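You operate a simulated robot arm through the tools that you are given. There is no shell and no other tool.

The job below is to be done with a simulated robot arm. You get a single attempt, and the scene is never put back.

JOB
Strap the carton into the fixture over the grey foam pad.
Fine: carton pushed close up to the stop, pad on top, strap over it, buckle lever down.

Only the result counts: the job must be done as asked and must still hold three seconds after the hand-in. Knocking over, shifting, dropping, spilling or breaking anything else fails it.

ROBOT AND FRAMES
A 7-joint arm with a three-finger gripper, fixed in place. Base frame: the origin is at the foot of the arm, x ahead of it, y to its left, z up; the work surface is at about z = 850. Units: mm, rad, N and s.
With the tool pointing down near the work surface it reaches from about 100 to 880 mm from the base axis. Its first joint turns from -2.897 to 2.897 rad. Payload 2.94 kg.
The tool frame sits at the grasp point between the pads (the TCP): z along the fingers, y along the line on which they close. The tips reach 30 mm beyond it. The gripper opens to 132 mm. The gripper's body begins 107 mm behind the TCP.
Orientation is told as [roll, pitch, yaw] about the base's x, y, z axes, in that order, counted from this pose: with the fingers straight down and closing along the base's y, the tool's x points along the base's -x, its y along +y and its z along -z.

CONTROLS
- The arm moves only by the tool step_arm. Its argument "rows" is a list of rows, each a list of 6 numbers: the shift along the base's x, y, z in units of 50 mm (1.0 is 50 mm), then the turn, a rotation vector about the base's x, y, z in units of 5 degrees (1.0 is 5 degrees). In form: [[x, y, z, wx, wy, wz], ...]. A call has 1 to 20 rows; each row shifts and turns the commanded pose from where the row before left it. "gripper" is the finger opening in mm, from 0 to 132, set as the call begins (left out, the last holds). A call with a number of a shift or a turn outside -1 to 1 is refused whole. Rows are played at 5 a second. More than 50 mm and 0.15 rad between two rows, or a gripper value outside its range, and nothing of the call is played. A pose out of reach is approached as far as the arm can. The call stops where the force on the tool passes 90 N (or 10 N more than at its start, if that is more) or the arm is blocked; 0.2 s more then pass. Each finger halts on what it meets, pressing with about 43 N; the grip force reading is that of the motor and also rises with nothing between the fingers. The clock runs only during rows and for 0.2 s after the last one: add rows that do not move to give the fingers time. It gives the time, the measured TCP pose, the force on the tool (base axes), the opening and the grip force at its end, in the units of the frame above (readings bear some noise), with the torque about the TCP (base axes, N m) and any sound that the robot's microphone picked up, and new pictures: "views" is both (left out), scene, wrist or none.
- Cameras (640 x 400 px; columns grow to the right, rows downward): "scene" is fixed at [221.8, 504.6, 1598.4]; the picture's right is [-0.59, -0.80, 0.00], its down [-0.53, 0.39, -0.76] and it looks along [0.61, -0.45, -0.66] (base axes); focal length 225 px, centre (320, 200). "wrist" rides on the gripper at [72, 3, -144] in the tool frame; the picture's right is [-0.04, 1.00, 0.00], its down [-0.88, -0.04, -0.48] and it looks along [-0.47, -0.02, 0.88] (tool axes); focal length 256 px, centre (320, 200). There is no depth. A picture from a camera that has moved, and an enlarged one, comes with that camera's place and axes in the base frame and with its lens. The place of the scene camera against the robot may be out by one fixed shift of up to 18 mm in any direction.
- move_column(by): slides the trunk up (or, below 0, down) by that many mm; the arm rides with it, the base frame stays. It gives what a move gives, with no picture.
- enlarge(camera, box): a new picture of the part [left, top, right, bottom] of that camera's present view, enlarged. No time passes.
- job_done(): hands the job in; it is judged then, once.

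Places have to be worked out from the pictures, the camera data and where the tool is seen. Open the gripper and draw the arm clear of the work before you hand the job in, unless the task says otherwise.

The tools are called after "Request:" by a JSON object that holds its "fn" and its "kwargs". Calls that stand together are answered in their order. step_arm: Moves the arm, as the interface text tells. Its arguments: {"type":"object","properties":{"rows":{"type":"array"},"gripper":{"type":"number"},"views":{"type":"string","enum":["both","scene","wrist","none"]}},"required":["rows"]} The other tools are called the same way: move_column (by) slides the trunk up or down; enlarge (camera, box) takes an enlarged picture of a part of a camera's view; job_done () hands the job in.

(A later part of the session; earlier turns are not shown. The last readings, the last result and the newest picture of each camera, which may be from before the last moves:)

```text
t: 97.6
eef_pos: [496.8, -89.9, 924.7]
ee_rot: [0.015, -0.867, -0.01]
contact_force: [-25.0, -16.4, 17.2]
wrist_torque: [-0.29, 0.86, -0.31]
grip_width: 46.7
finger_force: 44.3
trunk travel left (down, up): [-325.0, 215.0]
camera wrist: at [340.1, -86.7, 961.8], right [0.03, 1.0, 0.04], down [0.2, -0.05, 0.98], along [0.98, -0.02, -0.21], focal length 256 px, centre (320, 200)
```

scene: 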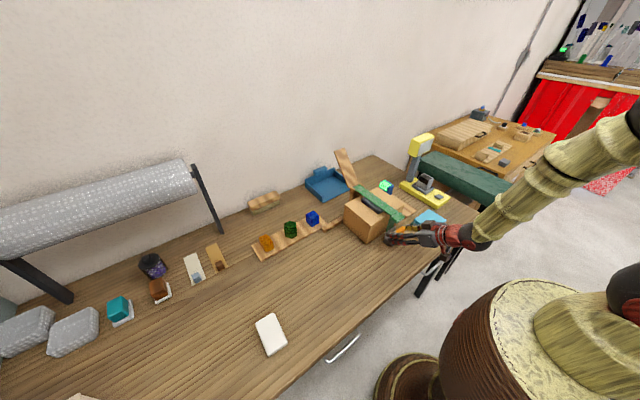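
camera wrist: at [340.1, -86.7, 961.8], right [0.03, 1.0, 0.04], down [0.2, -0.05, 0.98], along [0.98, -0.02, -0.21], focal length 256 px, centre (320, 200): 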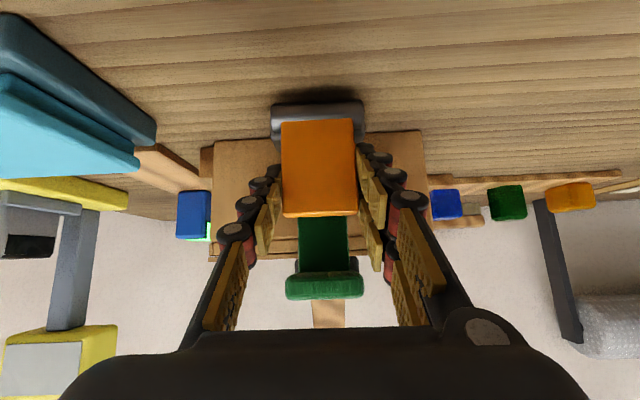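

Also resisted in +x (25 N, 0.7 mm). The lever needs more force; −x gave more motion (2.5 mm), so I pull further that way in steps.

Request:
{"fn": "step_arm", "kwargs": {"rows": [[-0.12, 0, 0, 0, 0, 0], [-0.12, 0, 0, 0, 0, 0], [-0.06, 0, 0, 0, 0, 0], [-0.04, 0, 0, 0, 0, 0], [0, 0, 0, 0, 0, 0]], "views": "wrist"}}

Request:
{"fn": "enlarge", "kwargs": {"camera": "wrist", "box": [220, 80, 420, 240]}}

```text
t: 98.8
eef_pos: [488.4, -90.6, 928.7]
ee_rot: [0.014, -0.875, -0.006]
contact_force: [26.1, -2.9, -6.3]
wrist_torque: [-0.22, -1.45, -0.1]
grip_width: 47.1
finger_force: 45.3
trunk travel left (down, up): [-325.0, 215.0]
camera wrist: at [331.5, -87.5, 964.9], right [0.02, 1.0, 0.04], down [0.2, -0.05, 0.98], along [0.98, -0.02, -0.2], focal length 256 px, centre (320, 200)
```

wrist: 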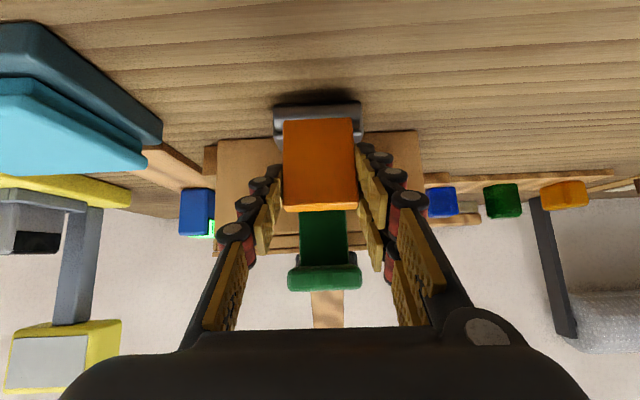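

```text
2.50 times, centred on (320, 160) of wrist
camera zoom: at [331.5, -87.5, 964.9], right [0.02, 1.0, 0.04], down [0.2, -0.05, 0.98], along [0.98, -0.02, -0.2], focal length 640 px, centre (320, 300)
```

zoom: 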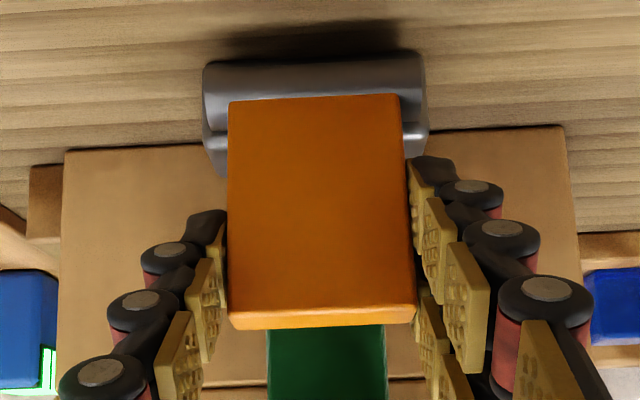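

The lever top seems to have followed the fingers about 8 mm toward −x. Let me verify in the scene camera.

Request:
{"fn": "enlarge", "kwargs": {"camera": "scene", "box": [370, 205, 430, 250]}}

Request:
{"fn": "step_arm", "kwargs": {"rows": [[-0.1, 0, 0, 0, 0, 0], [-0.1, 0, 0, 0, 0, 0], [0, 0, 0, 0, 0, 0]], "views": "both"}}

Request:
{"fn": "enlarge", "kwargs": {"camera": "scene", "box": [370, 205, 430, 250]}}

Request:
{"fn": "enlarge", "kwargs": {"camera": "wrist", "box": [220, 80, 420, 240]}}

```text
8.89 times, centred on (400, 228) of scene
camera zoom: at [221.8, 504.6, 1598.4], right [-0.59, -0.8, 0.0], down [-0.53, 0.39, -0.76], along [0.61, -0.45, -0.66], focal length 1997 px, centre (-391, -44)
```

zoom: 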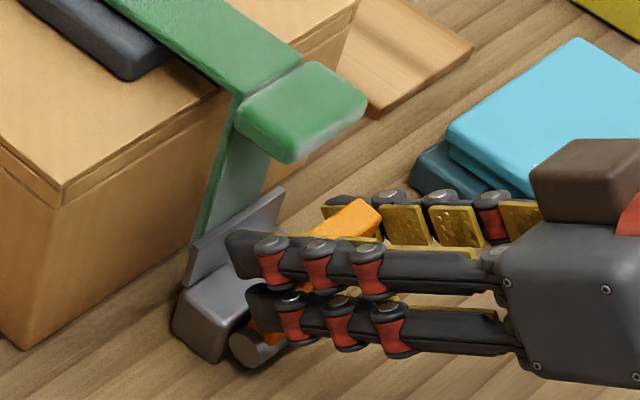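

```text
t: 99.6
eef_pos: [478.1, -89.9, 929.1]
ee_rot: [0.012, -0.87, -0.007]
contact_force: [24.3, 7.4, -5.8]
wrist_torque: [0.12, -1.27, 0.12]
grip_width: 47.2
finger_force: 45.2
out of reach, approached as far as the arm can: row 1
trunk travel left (down, up): [-325.0, 215.0]
camera wrist: at [321.0, -87.6, 966.2], right [0.02, 1.0, 0.04], down [0.2, -0.05, 0.98], along [0.98, -0.01, -0.21], focal length 256 px, centre (320, 200)
```

scene: 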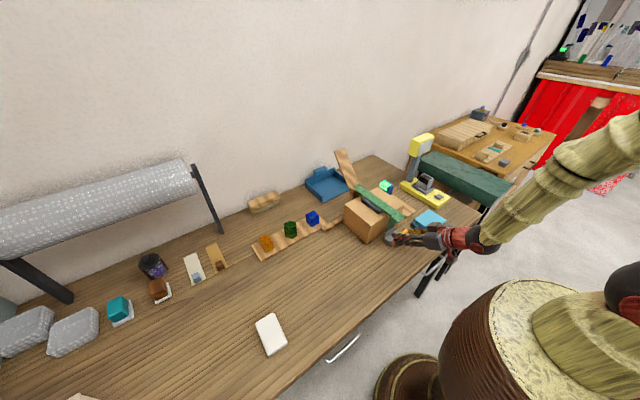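
wrist: 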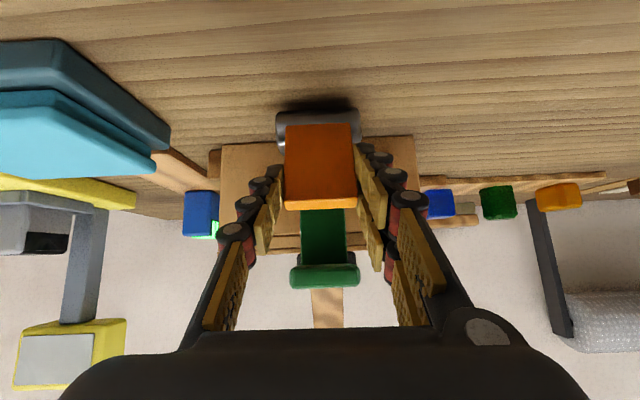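

```text
8.89 times, centred on (400, 228) of scene
camera zoom: at [221.8, 504.6, 1598.4], right [-0.59, -0.8, 0.0], down [-0.53, 0.39, -0.76], along [0.61, -0.45, -0.66], focal length 1997 px, centre (-391, -44)
```

zoom: 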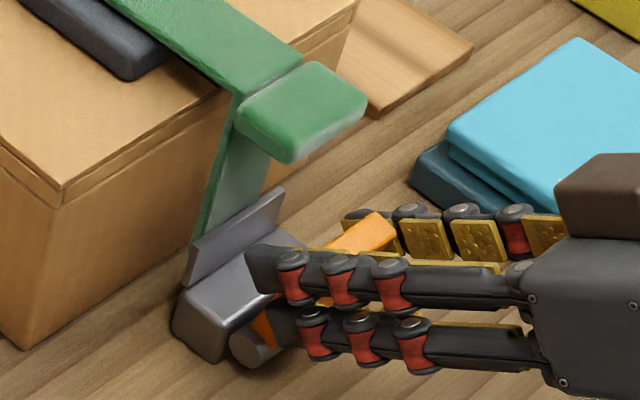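

```text
2.50 times, centred on (320, 160) of wrist
camera zoom: at [321.0, -87.6, 966.2], right [0.02, 1.0, 0.04], down [0.2, -0.05, 0.98], along [0.98, -0.01, -0.21], focal length 640 px, centre (320, 300)
```

zoom: 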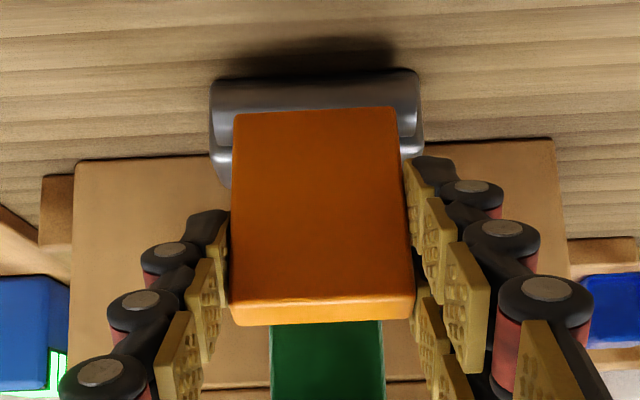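

Confirmed: the lever is swinging down toward −x (≈18° so far) with about 25 N. The pitched pose is near its limit, so I release, turn the tool vertical, and re-grip to carry on.

Request:
{"fn": "step_arm", "kwargs": {"rows": [[0.04, 0, 0, 0, 0, 0], [0, 0, 0, 0, 0, 0], [0, 0, 0, 0, 0, 0]], "gripper": 72, "views": "none"}}

Request:
{"fn": "step_arm", "kwargs": {"rows": [[0, 0, 0.1, 0, 1, 0], [0, 0, 0.1, 0, 1, 0], [0, 0, 0.1, 0, 1, 0], [0, 0, 0.1, 0, 1, 0], [0, 0, 0.1, 0, 1, 0], [0, 0, 0.1, 0, 1, 0], [0, 0, 0, 0, 1, 0], [0, 0, 0, 0, 1, 0], [0, 0, 0, 0, 1, 0], [0, 0, 0, 0, 1, 0], [0, 0, 0, 0, 0, 0]], "gripper": 72, "views": "both"}}

Request:
{"fn": "enlarge", "kwargs": {"camera": "scene", "box": [350, 180, 450, 260]}}

Request:
{"fn": "enlarge", "kwargs": {"camera": "wrist", "box": [220, 80, 420, 240]}}

```text
t: 100.4
eef_pos: [476.8, -91.6, 928.8]
ee_rot: [0.014, -0.869, -0.008]
contact_force: [-0.4, 0.4, 0.0]
wrist_torque: [0.0, -0.07, 0.01]
grip_width: 72.2
finger_force: 0.2
trunk travel left (down, up): [-325.0, 215.0]
```

```text
t: 102.8
eef_pos: [480.2, -80.4, 957.8]
ee_rot: [0.039, -0.06, 0.003]
contact_force: [-0.8, 0.7, -0.5]
wrist_torque: [0.02, -0.02, -0.02]
grip_width: 71.9
finger_force: 0.0
out of reach, approached as far as the arm can: row 9, 10
trunk travel left (down, up): [-325.0, 215.0]
camera wrist: at [399.4, -83.2, 1098.1], right [0.04, 1.0, 0.04], down [0.85, -0.05, 0.52], along [0.53, 0.01, -0.85], focal length 256 px, centre (320, 200)
```

scene: 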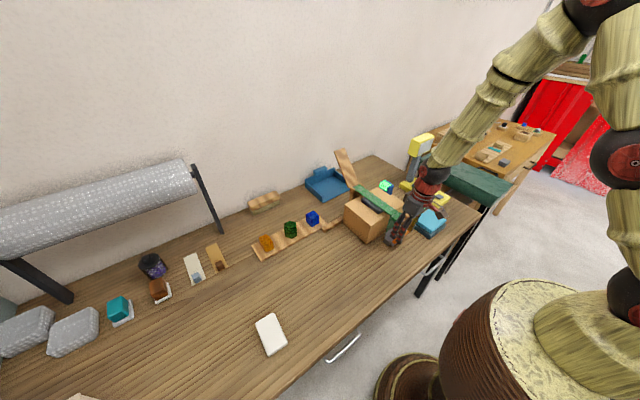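
wrist: 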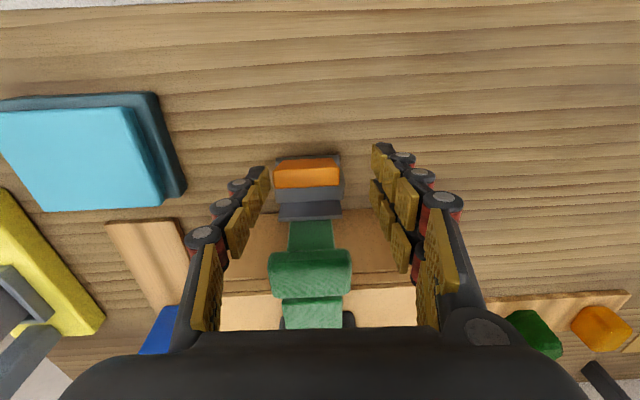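

```text
5.00 times, centred on (400, 220) of scene
camera zoom: at [221.8, 504.6, 1598.4], right [-0.59, -0.8, 0.0], down [-0.53, 0.39, -0.76], along [0.61, -0.45, -0.66], focal length 1123 px, centre (-80, 100)
```

zoom: 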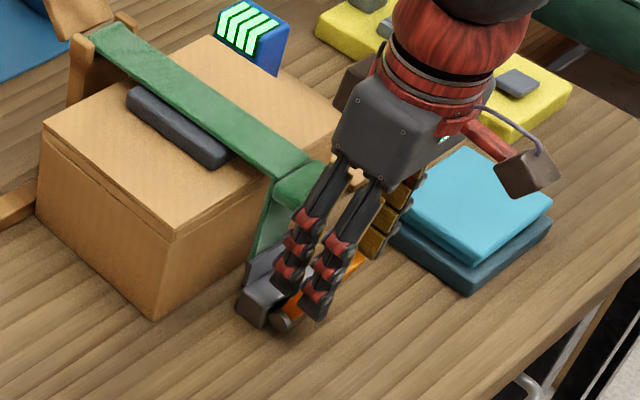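

```text
2.50 times, centred on (320, 160) of wrist
camera zoom: at [399.4, -83.2, 1098.1], right [0.04, 1.0, 0.04], down [0.85, -0.05, 0.52], along [0.53, 0.01, -0.85], focal length 640 px, centre (320, 300)
```

zoom: 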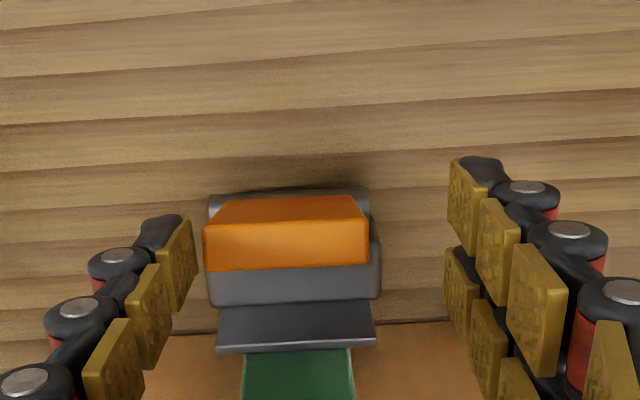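

Lever stays where I left it. The arm hit a configuration limit at the end of that turn (small orientation drift), so I rise and correct the orientation.

Request:
{"fn": "step_arm", "kwargs": {"rows": [[-0.1, 0, 0.6, 0, 0, 0], [-0.2, 0, 0.8, 0, 0, 0], [0, -0.15, 0.6, -0.45, 0.69, 0], [0, 0, 0, 0, 0, 0]], "gripper": 72, "views": "both"}}

Request:
{"fn": "enlarge", "kwargs": {"camera": "scene", "box": [350, 180, 450, 260]}}

Request:
{"fn": "enlarge", "kwargs": {"camera": "wrist", "box": [240, 80, 400, 200]}}

```text
t: 103.8
eef_pos: [466.7, -87.9, 1059.2]
ee_rot: [-0.003, 0.002, 0.007]
contact_force: [1.0, -0.6, -0.8]
wrist_torque: [0.04, 0.0, 0.0]
grip_width: 71.9
finger_force: 0.0
trunk travel left (down, up): [-325.0, 215.0]
camera wrist: at [393.8, -84.1, 1203.2], right [0.04, 1.0, 0.0], down [0.88, -0.03, 0.47], along [0.47, -0.02, -0.88], focal length 256 px, centre (320, 200)
```

scene: 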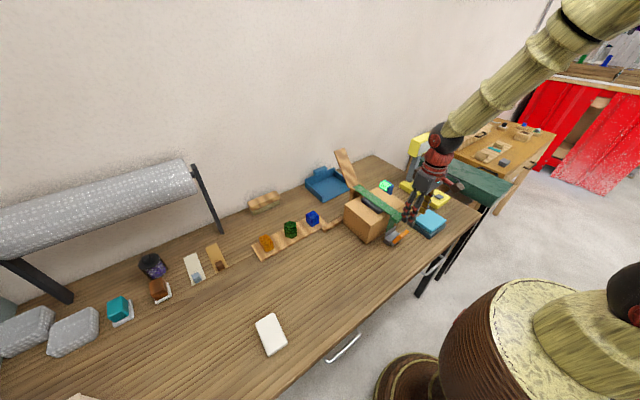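
wrist: 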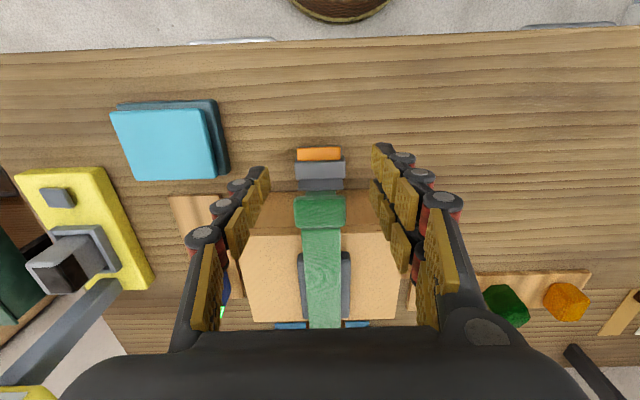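

```text
5.00 times, centred on (400, 220) of scene
camera zoom: at [221.8, 504.6, 1598.4], right [-0.59, -0.8, 0.0], down [-0.53, 0.39, -0.76], along [0.61, -0.45, -0.66], focal length 1123 px, centre (-80, 100)
```

zoom: 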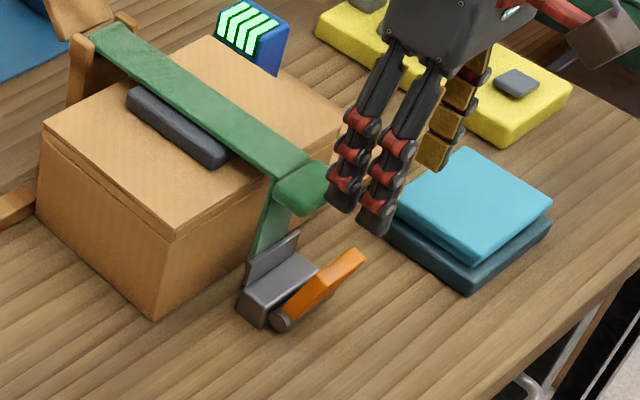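

```text
3.33 times, centred on (320, 140) of wrist
camera zoom: at [393.8, -84.1, 1203.2], right [0.04, 1.0, 0.0], down [0.88, -0.03, 0.47], along [0.47, -0.02, -0.88], focal length 853 px, centre (320, 400)
```

zoom: 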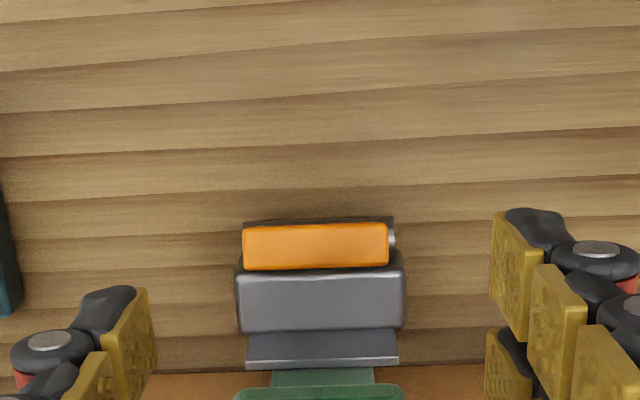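

The lever holds at ≈18–20° tilt. I go down vertically over it (clear of the strap tab) to re-grip its sides.

Request:
{"fn": "step_arm", "kwargs": {"rows": [[0.3, -0.02, -0.7, 0, 0, 0], [0, 0, -0.9, 0, 0, 0], [0, 0, -0.9, 0, 0, 0], [0, 0, 0, 0, 0, 0]], "gripper": 72, "views": "both"}}

Request:
{"fn": "enlarge", "kwargs": {"camera": "scene", "box": [350, 180, 450, 260]}}

Request:
{"fn": "enlarge", "kwargs": {"camera": "wrist", "box": [220, 80, 420, 240]}}

```text
t: 104.8
eef_pos: [480.8, -89.1, 933.0]
ee_rot: [-0.002, -0.002, 0.005]
contact_force: [0.2, -0.3, 0.3]
wrist_torque: [-0.02, 0.04, -0.01]
grip_width: 72.0
finger_force: 0.0
trunk travel left (down, up): [-325.0, 215.0]
camera wrist: at [408.7, -85.8, 1076.7], right [0.04, 1.0, 0.0], down [0.88, -0.03, 0.48], along [0.47, -0.02, -0.88], focal length 256 px, centre (320, 200)
```

scene: 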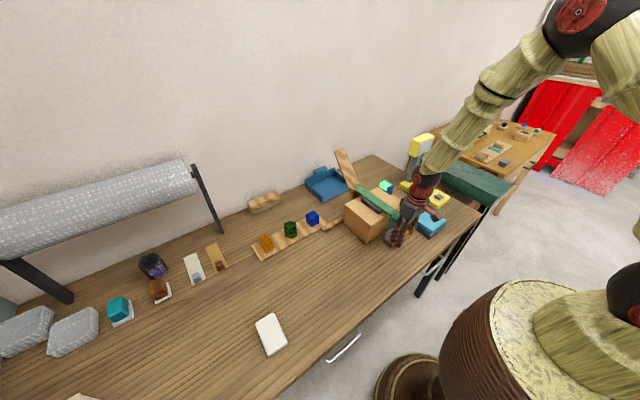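
wrist: 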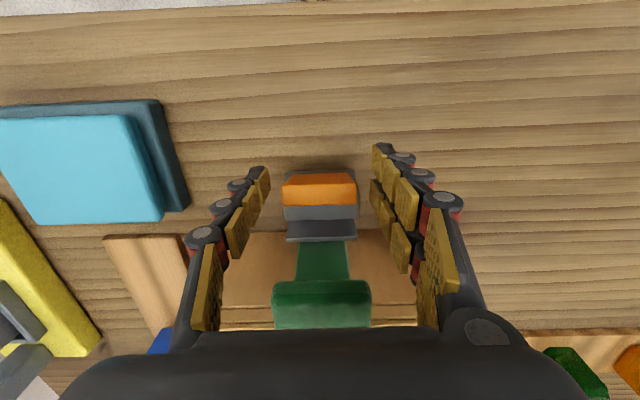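

```text
5.00 times, centred on (400, 220) of scene
camera zoom: at [221.8, 504.6, 1598.4], right [-0.59, -0.8, 0.0], down [-0.53, 0.39, -0.76], along [0.61, -0.45, -0.66], focal length 1123 px, centre (-80, 100)
```

zoom: 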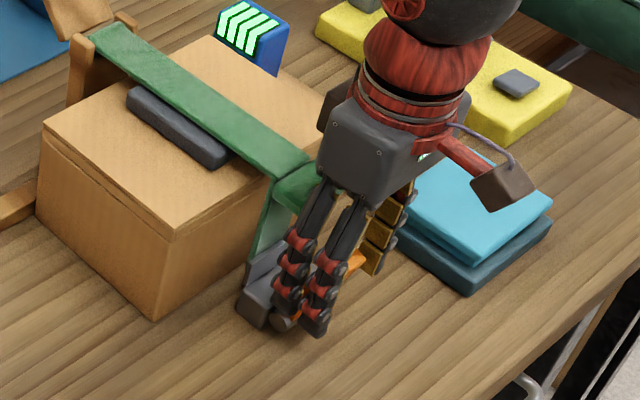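

```text
2.50 times, centred on (320, 160) of wrist
camera zoom: at [408.7, -85.8, 1076.7], right [0.04, 1.0, 0.0], down [0.88, -0.03, 0.48], along [0.47, -0.02, -0.88], focal length 640 px, centre (320, 300)
```

zoom: 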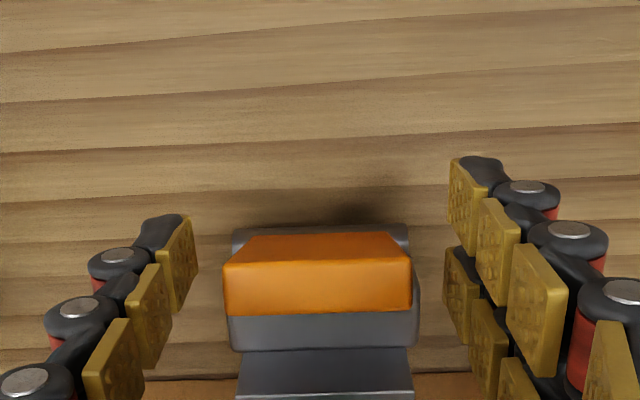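

Lever top is between the fingers (x≈475–491). I close on it again.

Request:
{"fn": "step_arm", "kwargs": {"rows": [[0, 0.01, 0, 0, 0, 0], [0, 0, 0, 0, 0, 0], [0, 0, 0, 0, 0, 0], [0, 0, 0, 0, 0, 0], [0, 0, 0, 0, 0, 0]], "gripper": 36, "views": "wrist"}}

```text
t: 106.0
eef_pos: [479.8, -90.4, 934.3]
ee_rot: [-0.001, 0.0, 0.006]
contact_force: [-0.3, -12.7, 3.6]
wrist_torque: [-0.5, -0.05, -0.09]
grip_width: 47.2
finger_force: 45.4
trunk travel left (down, up): [-325.0, 215.0]
camera wrist: at [408.6, -86.5, 1077.8], right [0.04, 1.0, 0.0], down [0.88, -0.03, 0.48], along [0.48, -0.02, -0.88], focal length 256 px, centre (320, 200)
```

wrist: 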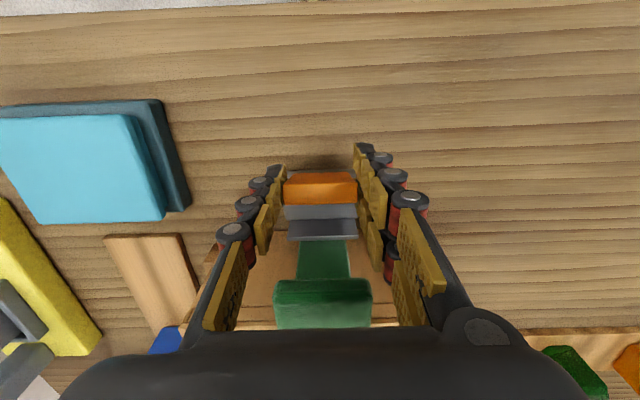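

Gripped. I now follow the lever's arc about its hinge, down and toward −x.

Request:
{"fn": "step_arm", "kwargs": {"rows": [[-0.14, -0.04, -0.064, 0, 0, 0], [-0.126, 0, -0.082, 0, 0, 0], [-0.112, 0, -0.098, 0, 0, 0], [-0.098, 0, -0.112, 0, 0, 0], [0, 0, 0, 0, 0, 0]], "views": "both"}}

Request:
{"fn": "enlarge", "kwargs": {"camera": "scene", "box": [350, 180, 450, 260]}}

Request:
{"fn": "enlarge", "kwargs": {"camera": "wrist", "box": [220, 80, 420, 240]}}

```text
t: 107.2
eef_pos: [457.7, -90.5, 916.4]
ee_rot: [-0.001, -0.002, 0.005]
contact_force: [10.3, 7.8, 17.2]
wrist_torque: [1.02, -1.21, 0.48]
grip_width: 46.5
finger_force: 45.0
trunk travel left (down, up): [-325.0, 215.0]
camera wrist: at [385.2, -86.3, 1060.5], right [0.04, 1.0, 0.0], down [0.88, -0.03, 0.48], along [0.48, -0.02, -0.88], focal length 256 px, centre (320, 200)
```

scene: 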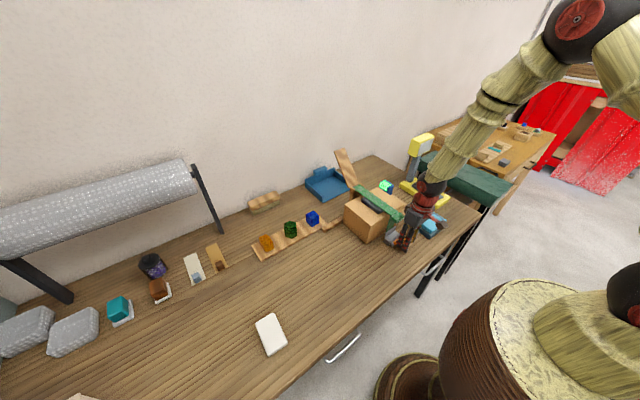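
wrist: 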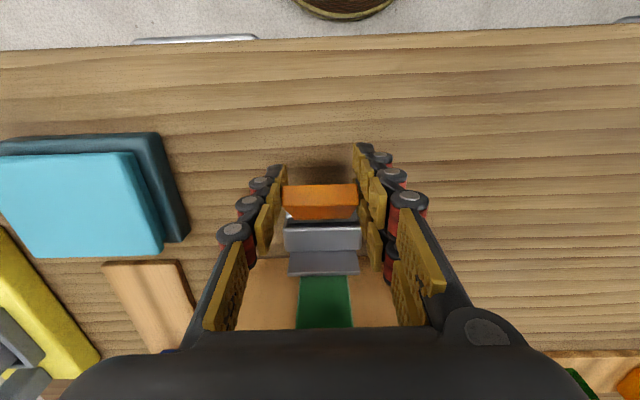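

```text
5.00 times, centred on (400, 220) of scene
camera zoom: at [221.8, 504.6, 1598.4], right [-0.59, -0.8, 0.0], down [-0.53, 0.39, -0.76], along [0.61, -0.45, -0.66], focal length 1123 px, centre (-80, 100)
```

zoom: 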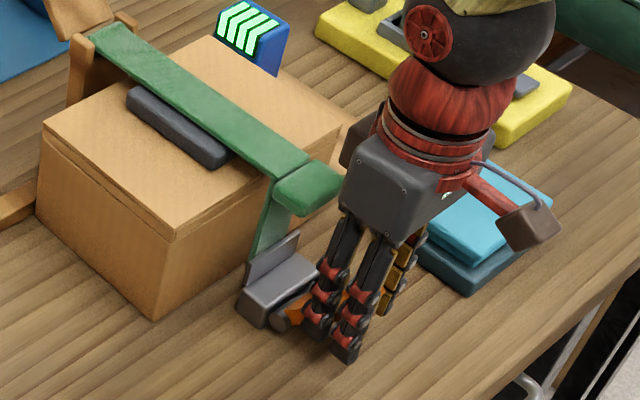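

```text
2.50 times, centred on (320, 160) of wrist
camera zoom: at [385.2, -86.3, 1060.5], right [0.04, 1.0, 0.0], down [0.88, -0.03, 0.48], along [0.48, -0.02, -0.88], focal length 640 px, centre (320, 300)
```

zoom: 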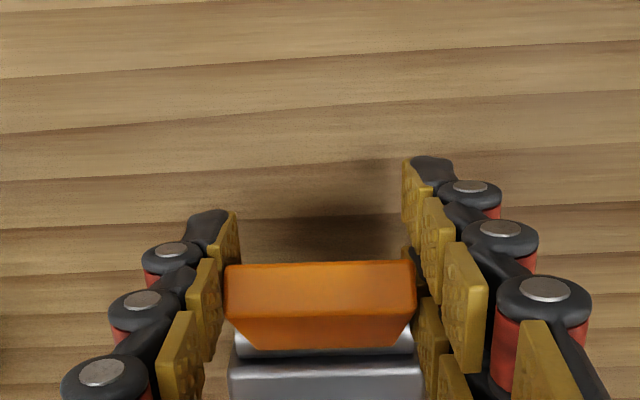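

Lever is at about 43° and following. I continue down the arc.

Request:
{"fn": "step_arm", "kwargs": {"rows": [[-0.08, 0, -0.126, 0, 0, 0], [-0.062, 0, -0.134, 0, 0, 0], [-0.044, 0, -0.144, 0, 0, 0], [0, 0, 0, 0, 0, 0]], "views": "both"}}

Request:
{"fn": "enlarge", "kwargs": {"camera": "scene", "box": [350, 180, 450, 260]}}

Request:
{"fn": "enlarge", "kwargs": {"camera": "wrist", "box": [220, 80, 420, 240]}}

```text
t: 108.2
eef_pos: [447.0, -90.2, 895.6]
ee_rot: [0.0, 0.002, 0.005]
contact_force: [8.3, 12.6, 16.1]
wrist_torque: [0.39, -1.05, 0.33]
grip_width: 46.1
finger_force: 45.1
trunk travel left (down, up): [-325.0, 215.0]
camera wrist: at [374.6, -86.4, 1039.2], right [0.04, 1.0, 0.0], down [0.88, -0.03, 0.47], along [0.47, -0.02, -0.88], focal length 256 px, centre (320, 200)
```

scene: 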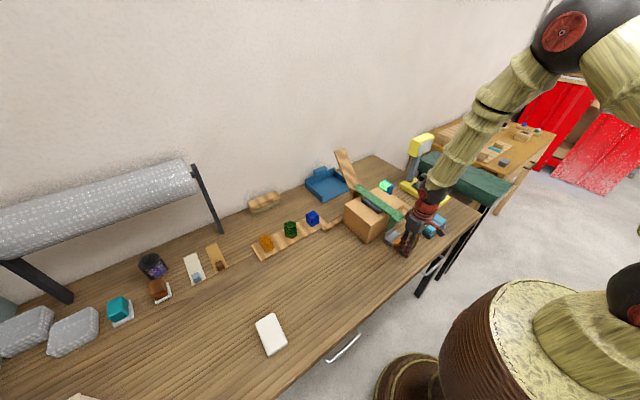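
wrist: 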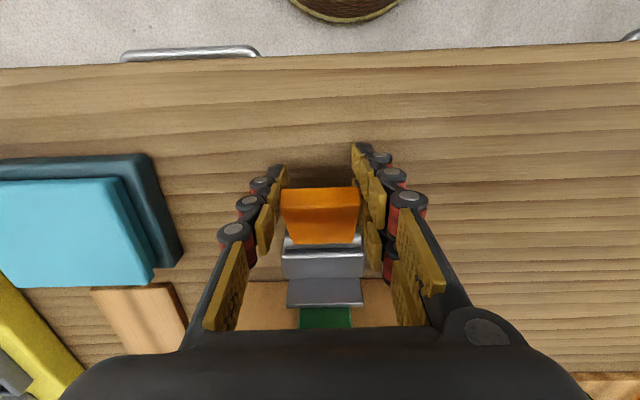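

```text
5.00 times, centred on (400, 220) of scene
camera zoom: at [221.8, 504.6, 1598.4], right [-0.59, -0.8, 0.0], down [-0.53, 0.39, -0.76], along [0.61, -0.45, -0.66], focal length 1123 px, centre (-80, 100)
```

zoom: 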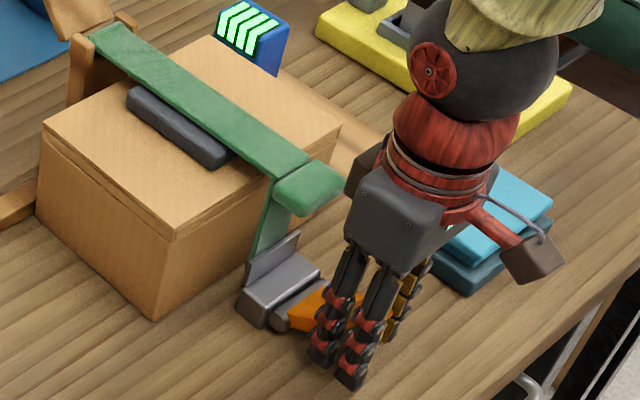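

```text
2.50 times, centred on (320, 160) of wrist
camera zoom: at [374.6, -86.4, 1039.2], right [0.04, 1.0, 0.0], down [0.88, -0.03, 0.47], along [0.47, -0.02, -0.88], focal length 640 px, centre (320, 300)
```

zoom: 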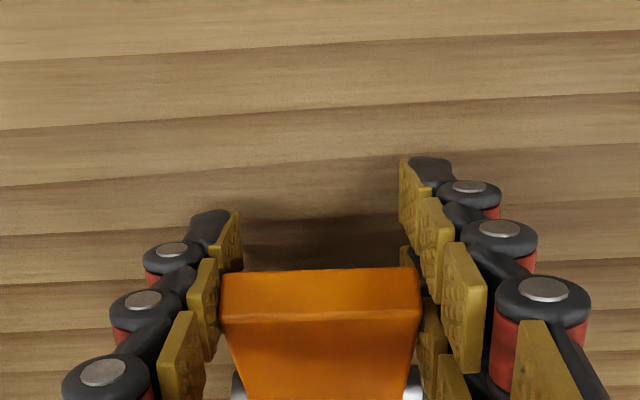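

The lever is at ≈65–70° now. I release, rise, and close the fingers to press it the rest of the way down from above.

Request:
{"fn": "step_arm", "kwargs": {"rows": [[0, 0, 0, 0, 0, 0], [0, 0, 0, 0, 0, 0], [0, 0, 0.5, 0, 0, 0], [0, 0, 0.8, 0, 0, 0], [0, 0, 0, 0, 0, 0]], "gripper": 80, "views": "both"}}

Request:
{"fn": "enlarge", "kwargs": {"camera": "scene", "box": [350, 180, 450, 260]}}

Request:
{"fn": "enlarge", "kwargs": {"camera": "wrist", "box": [220, 80, 420, 240]}}

```text
t: 109.4
eef_pos: [443.9, -91.9, 961.2]
ee_rot: [-0.001, 0.0, 0.005]
contact_force: [0.6, 0.7, 0.0]
wrist_torque: [0.01, 0.02, 0.04]
grip_width: 79.9
finger_force: 0.1
trunk travel left (down, up): [-325.0, 215.0]
camera wrist: at [372.7, -87.9, 1105.0], right [0.04, 1.0, 0.0], down [0.88, -0.03, 0.47], along [0.47, -0.02, -0.88], focal length 256 px, centre (320, 200)
```

scene: 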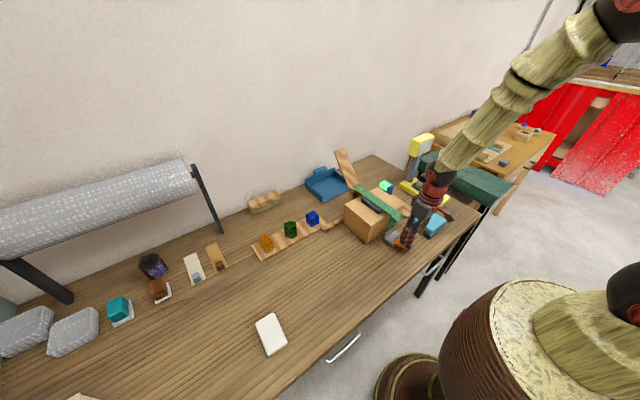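
wrist: 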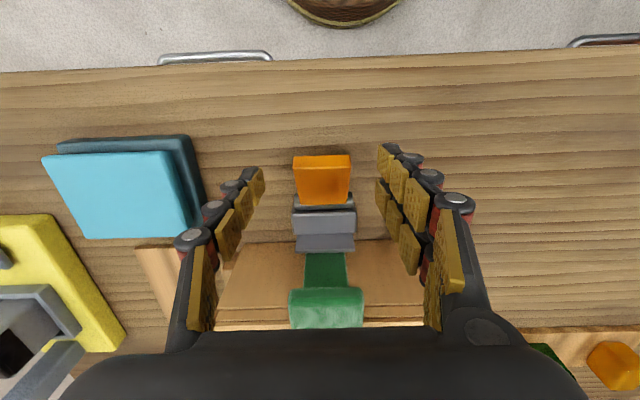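

```text
5.00 times, centred on (400, 220) of scene
camera zoom: at [221.8, 504.6, 1598.4], right [-0.59, -0.8, 0.0], down [-0.53, 0.39, -0.76], along [0.61, -0.45, -0.66], focal length 1123 px, centre (-80, 100)
```

zoom: 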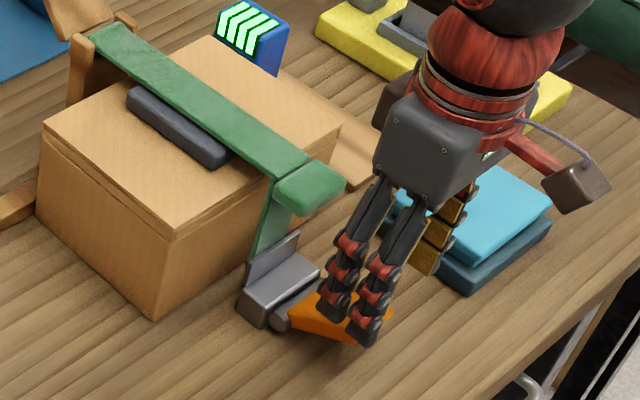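

```text
2.50 times, centred on (320, 160) of wrist
camera zoom: at [372.7, -87.9, 1105.0], right [0.04, 1.0, 0.0], down [0.88, -0.03, 0.47], along [0.47, -0.02, -0.88], focal length 640 px, centre (320, 300)
```

zoom: 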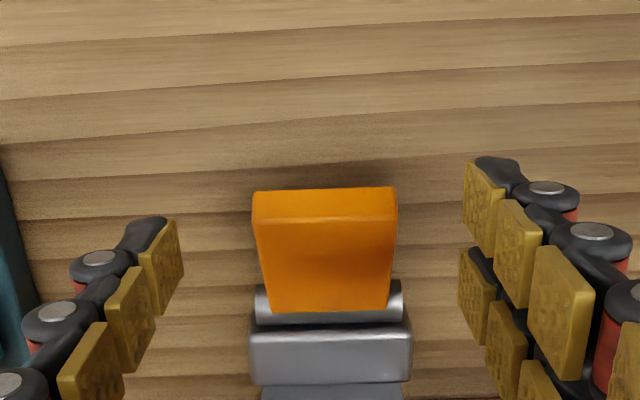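

Lever stays at ≈69°. I close the fingers fully and position above the lever's end.

Request:
{"fn": "step_arm", "kwargs": {"rows": [[0.2, 0.06, 0, 0, 0, 0], [0, 0, 0, 0, 0, 0], [0, 0, 0, 0, 0, 0], [0, 0, 0, 0, 0, 0], [0, 0, -0.2, 0, 0, 0], [0, 0, -0.2, 0, 0, 0], [0, 0, 0, 0, 0, 0]], "gripper": 0, "views": "wrist"}}

```text
t: 111.0
eef_pos: [457.0, -88.3, 940.1]
ee_rot: [-0.002, 0.001, 0.006]
contact_force: [-0.4, -0.2, -0.5]
wrist_torque: [0.01, 0.0, -0.01]
grip_width: 0.0
finger_force: 29.0
trunk travel left (down, up): [-325.0, 215.0]
camera wrist: at [384.9, -84.5, 1084.2], right [0.04, 1.0, 0.0], down [0.88, -0.03, 0.48], along [0.47, -0.02, -0.88], focal length 256 px, centre (320, 200)
```

wrist: 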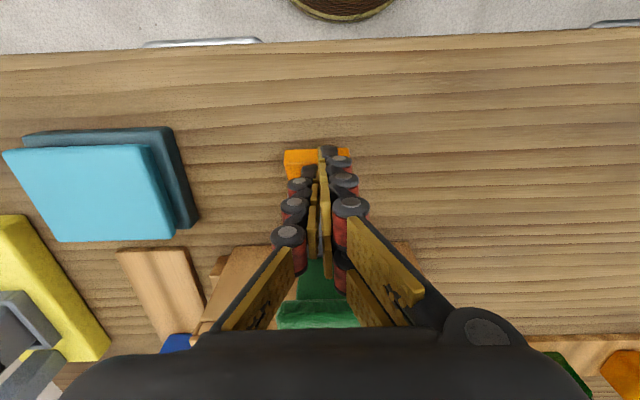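

Fingers closed above the lever. I press down in small steps.

Request:
{"fn": "step_arm", "kwargs": {"rows": [[0, 0, -0.2, 0, 0, 0], [0, 0, -0.1, 0, 0, 0], [0, 0, -0.1, 0, 0, 0], [0, 0, -0.1, 0, 0, 0], [0, 0, 0, 0, 0, 0]], "views": "none"}}

Request:
{"fn": "step_arm", "kwargs": {"rows": [[0, 0, -0.1, 0, 0, 0], [0, 0, -0.1, 0, 0, 0], [0, 0, 0, 0, 0, 0]], "views": "both"}}

Request:
{"fn": "enlarge", "kwargs": {"camera": "scene", "box": [350, 180, 450, 260]}}

```text
t: 112.2
eef_pos: [456.8, -87.0, 915.9]
ee_rot: [-0.003, 0.0, 0.005]
contact_force: [0.2, -0.2, 0.5]
wrist_torque: [0.0, -0.01, 0.01]
grip_width: 0.0
finger_force: 28.3
trunk travel left (down, up): [-325.0, 215.0]
```

```text
t: 113.0
eef_pos: [456.5, -88.0, 909.6]
ee_rot: [-0.003, -0.005, 0.004]
contact_force: [-16.7, 6.7, 67.1]
wrist_torque: [0.43, 1.84, -0.11]
grip_width: 0.0
finger_force: 28.9
trunk travel left (down, up): [-325.0, 215.0]
camera wrist: at [382.9, -84.2, 1053.1], right [0.04, 1.0, 0.0], down [0.88, -0.03, 0.48], along [0.48, -0.02, -0.88], focal length 256 px, centre (320, 200)
```

scene: 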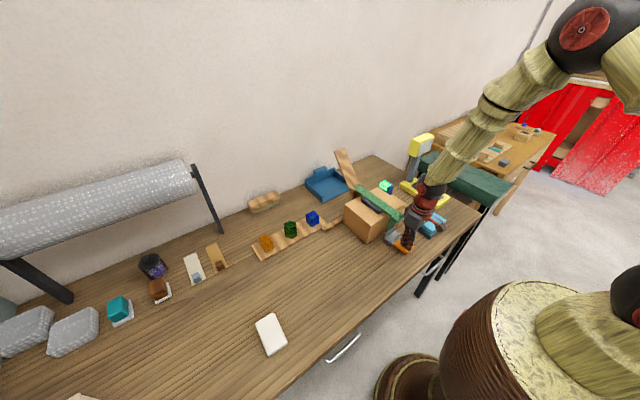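
wrist: 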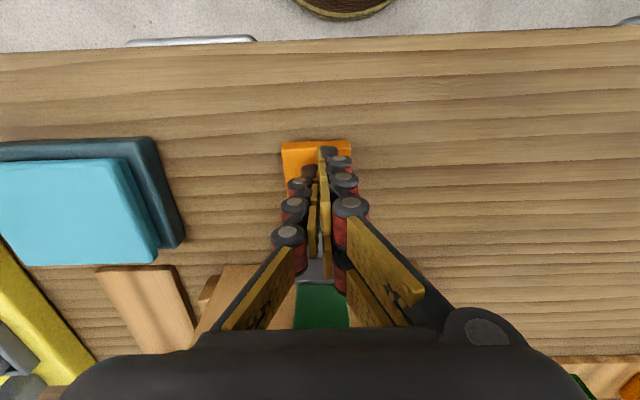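

```text
5.00 times, centred on (400, 220) of scene
camera zoom: at [221.8, 504.6, 1598.4], right [-0.59, -0.8, 0.0], down [-0.53, 0.39, -0.76], along [0.61, -0.45, -0.66], focal length 1123 px, centre (-80, 100)
```

zoom: 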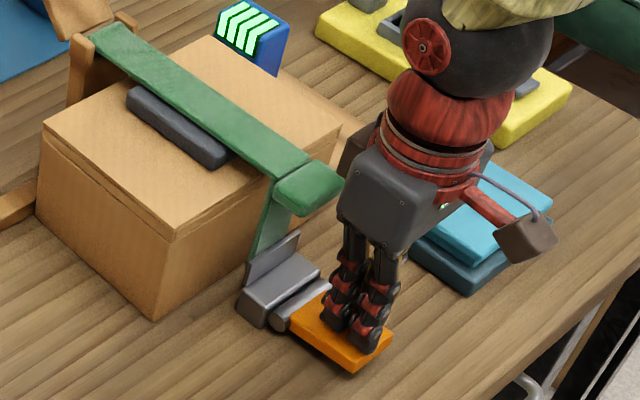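

67 N at tip z≈880 with the lever looking flat – it has bottomed out. I lift off and inspect.

Request:
{"fn": "step_arm", "kwargs": {"rows": [[0, 0, 0.2, 0, 0, 0], [-0.2, 0, 0.8, 0, 0, 0], [-0.4, 0, 0.8, 0, 0, 0], [0, 0, 0.9, 0, 0, 0], [0, 0, 0, 0, 0, 0]], "views": "both"}}

Request:
{"fn": "enlarge", "kwargs": {"camera": "scene", "box": [350, 180, 450, 260]}}

Request:
{"fn": "enlarge", "kwargs": {"camera": "wrist", "box": [220, 80, 420, 240]}}

```text
t: 114.2
eef_pos: [426.8, -86.6, 1041.7]
ee_rot: [-0.001, 0.001, 0.006]
contact_force: [0.7, 0.4, -0.3]
wrist_torque: [0.05, 0.02, 0.01]
grip_width: 0.0
finger_force: 28.6
trunk travel left (down, up): [-325.0, 215.0]
camera wrist: at [355.1, -83.2, 1184.1], right [0.04, 1.0, 0.0], down [0.88, -0.03, 0.48], along [0.47, -0.02, -0.88], focal length 256 px, centre (320, 200)
```

scene: 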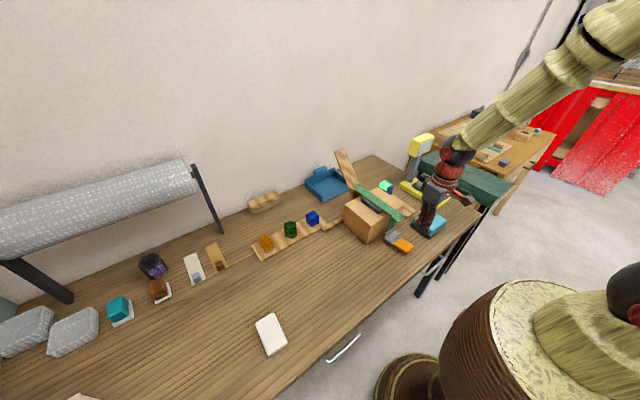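
wrist: 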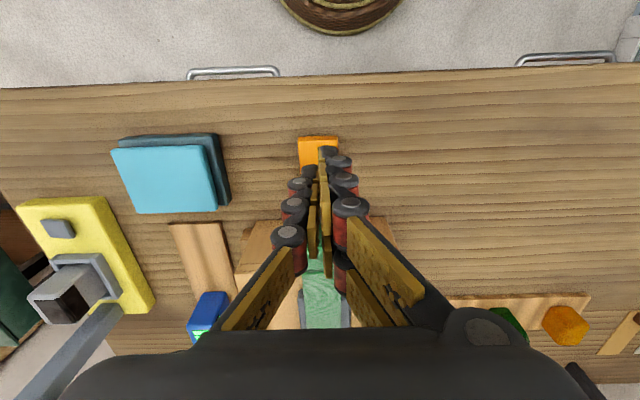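

```text
5.00 times, centred on (400, 220) of scene
camera zoom: at [221.8, 504.6, 1598.4], right [-0.59, -0.8, 0.0], down [-0.53, 0.39, -0.76], along [0.61, -0.45, -0.66], focal length 1123 px, centre (-80, 100)
```

zoom: 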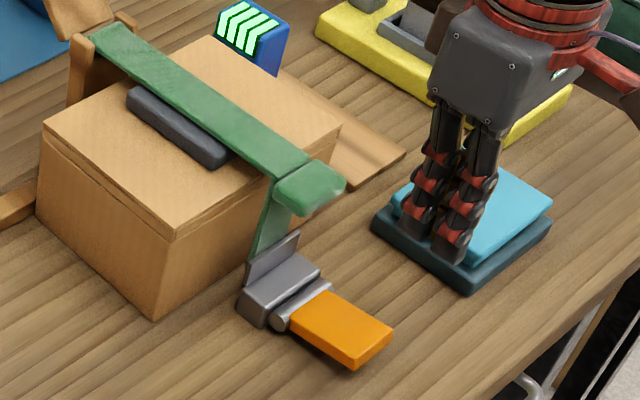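

```text
2.50 times, centred on (320, 160) of wrist
camera zoom: at [355.1, -83.2, 1184.1], right [0.04, 1.0, 0.0], down [0.88, -0.03, 0.48], along [0.47, -0.02, -0.88], focal length 640 px, centre (320, 300)
```

zoom: 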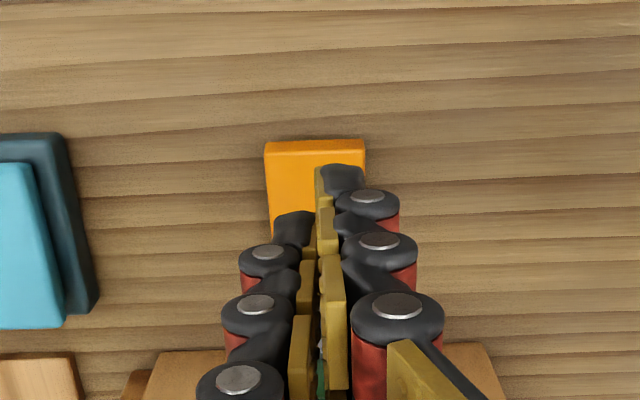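

The lever now lies flat toward −x. I open the gripper, rise and take a side view to verify strap, pad, tail and lever.

Request:
{"fn": "step_arm", "kwargs": {"rows": [[0, 0.3, 0.8, 0, 0, 0], [0.2, 0.8, 0.3, 0, 0, 0], [0.3, 0.8, 0, 0, 0, 0], [0.3, 0.8, 0, 0, 0, 0], [0.3, 0.8, 0, 0, 0, 0], [0.3, 0.8, 0, 0, 0, 0], [0, 0, 0, 0, 0, 0]], "gripper": 132, "views": "scene"}}

Request:
{"fn": "step_arm", "kwargs": {"rows": [[0.05, 0, 0, -1, 0, 0], [0.05, 0, 0, -1, 0, 0], [0.05, 0, 0, -1, 0, 0], [0.05, 0, 0, -1, 0, 0], [0.05, 0, 0, -1, 0, 0], [0.05, 0, 0, -1, 0, 0], [0.05, 0, 0, -1, 0, 0], [0.05, 0, 0, -1, 0, 0], [0.05, 0, 0, -1, 0, 0], [0.05, 0, 0, -1, 0, 0], [0.05, 0, 0, -1, 0, 0], [0.05, 0, 0, -1, 0, 0], [0.05, 0, 0, -1, 0, 0], [0.05, 0, 0, -1, 0, 0], [0, 0, 0, 0, 0, 0]], "views": "wrist"}}

Request:
{"fn": "enlarge", "kwargs": {"camera": "wrist", "box": [260, 60, 440, 260]}}

```text
t: 115.8
eef_pos: [495.6, 127.9, 1096.4]
ee_rot: [-0.002, 0.0, 0.005]
contact_force: [-0.1, 0.7, -0.2]
wrist_torque: [-0.01, -0.01, 0.02]
grip_width: 114.2
finger_force: 0.0
trunk travel left (down, up): [-325.0, 215.0]
```

scene: 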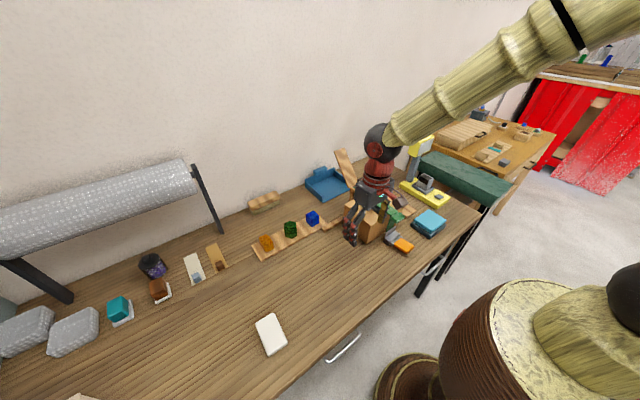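

```text
t: 119.0
eef_pos: [531.2, 126.1, 1094.9]
ee_rot: [-1.224, 0.006, 0.001]
contact_force: [-0.2, 0.4, 0.0]
wrist_torque: [-0.02, -0.02, 0.03]
grip_width: 132.2
finger_force: 0.0
trunk travel left (down, up): [-325.0, 215.0]
camera wrist: at [460.2, 263.6, 1141.7], right [0.04, 0.34, -0.94], down [0.88, 0.44, 0.19], along [0.47, -0.83, -0.28], focal length 256 px, centre (320, 200)
```

wrist: 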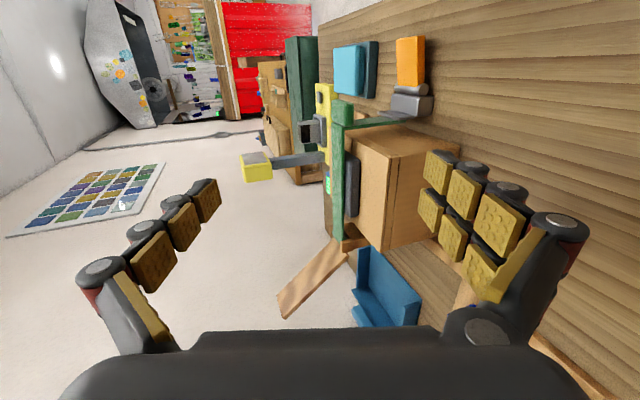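

```text
2.00 times, centred on (350, 160) of wrist
camera zoom: at [460.2, 263.6, 1141.7], right [0.04, 0.34, -0.94], down [0.88, 0.44, 0.19], along [0.47, -0.83, -0.28], focal length 512 px, centre (260, 280)
```

zoom: 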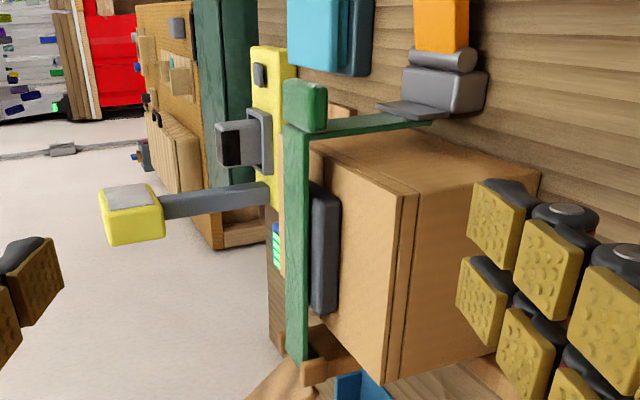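

Request:
{"fn": "enlarge", "kwargs": {"camera": "wrist", "box": [325, 90, 375, 250]}}

Request:
{"fn": "enlarge", "kwargs": {"camera": "wrist", "box": [325, 30, 445, 140]}}

Request:
{"fn": "enlarge", "kwargs": {"camera": "wrist", "box": [325, 140, 385, 220]}}

```text
2.50 times, centred on (350, 170) of wrist
camera zoom: at [460.2, 263.6, 1141.7], right [0.04, 0.34, -0.94], down [0.88, 0.44, 0.19], along [0.47, -0.83, -0.28], focal length 640 px, centre (245, 275)
```

zoom: 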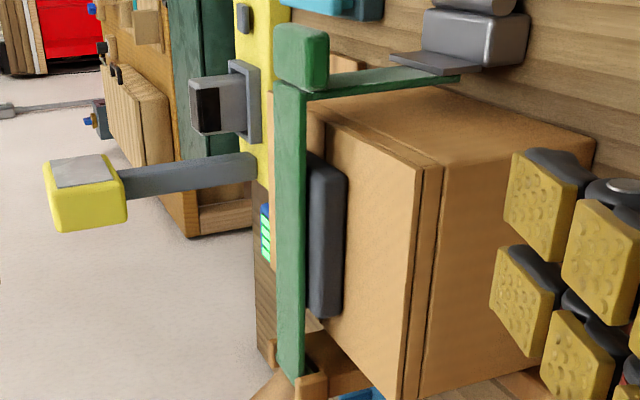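

```text
3.64 times, centred on (385, 85) of wrist
camera zoom: at [460.2, 263.6, 1141.7], right [0.04, 0.34, -0.94], down [0.88, 0.44, 0.19], along [0.47, -0.83, -0.28], focal length 931 px, centre (84, 618)
```

zoom: 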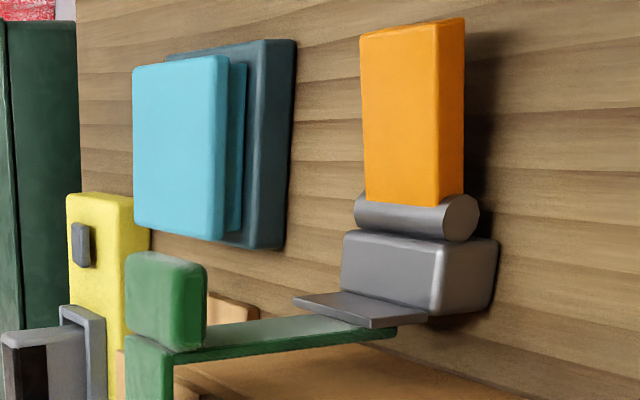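

```text
5.00 times, centred on (355, 180) of wrist
camera zoom: at [460.2, 263.6, 1141.7], right [0.04, 0.34, -0.94], down [0.88, 0.44, 0.19], along [0.47, -0.83, -0.28], focal length 1280 px, centre (145, 300)
```

zoom: 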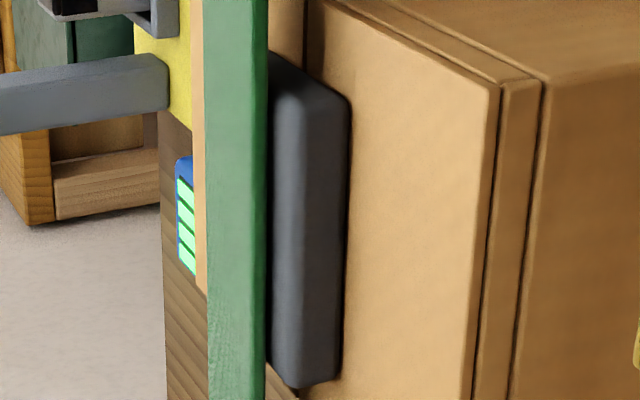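

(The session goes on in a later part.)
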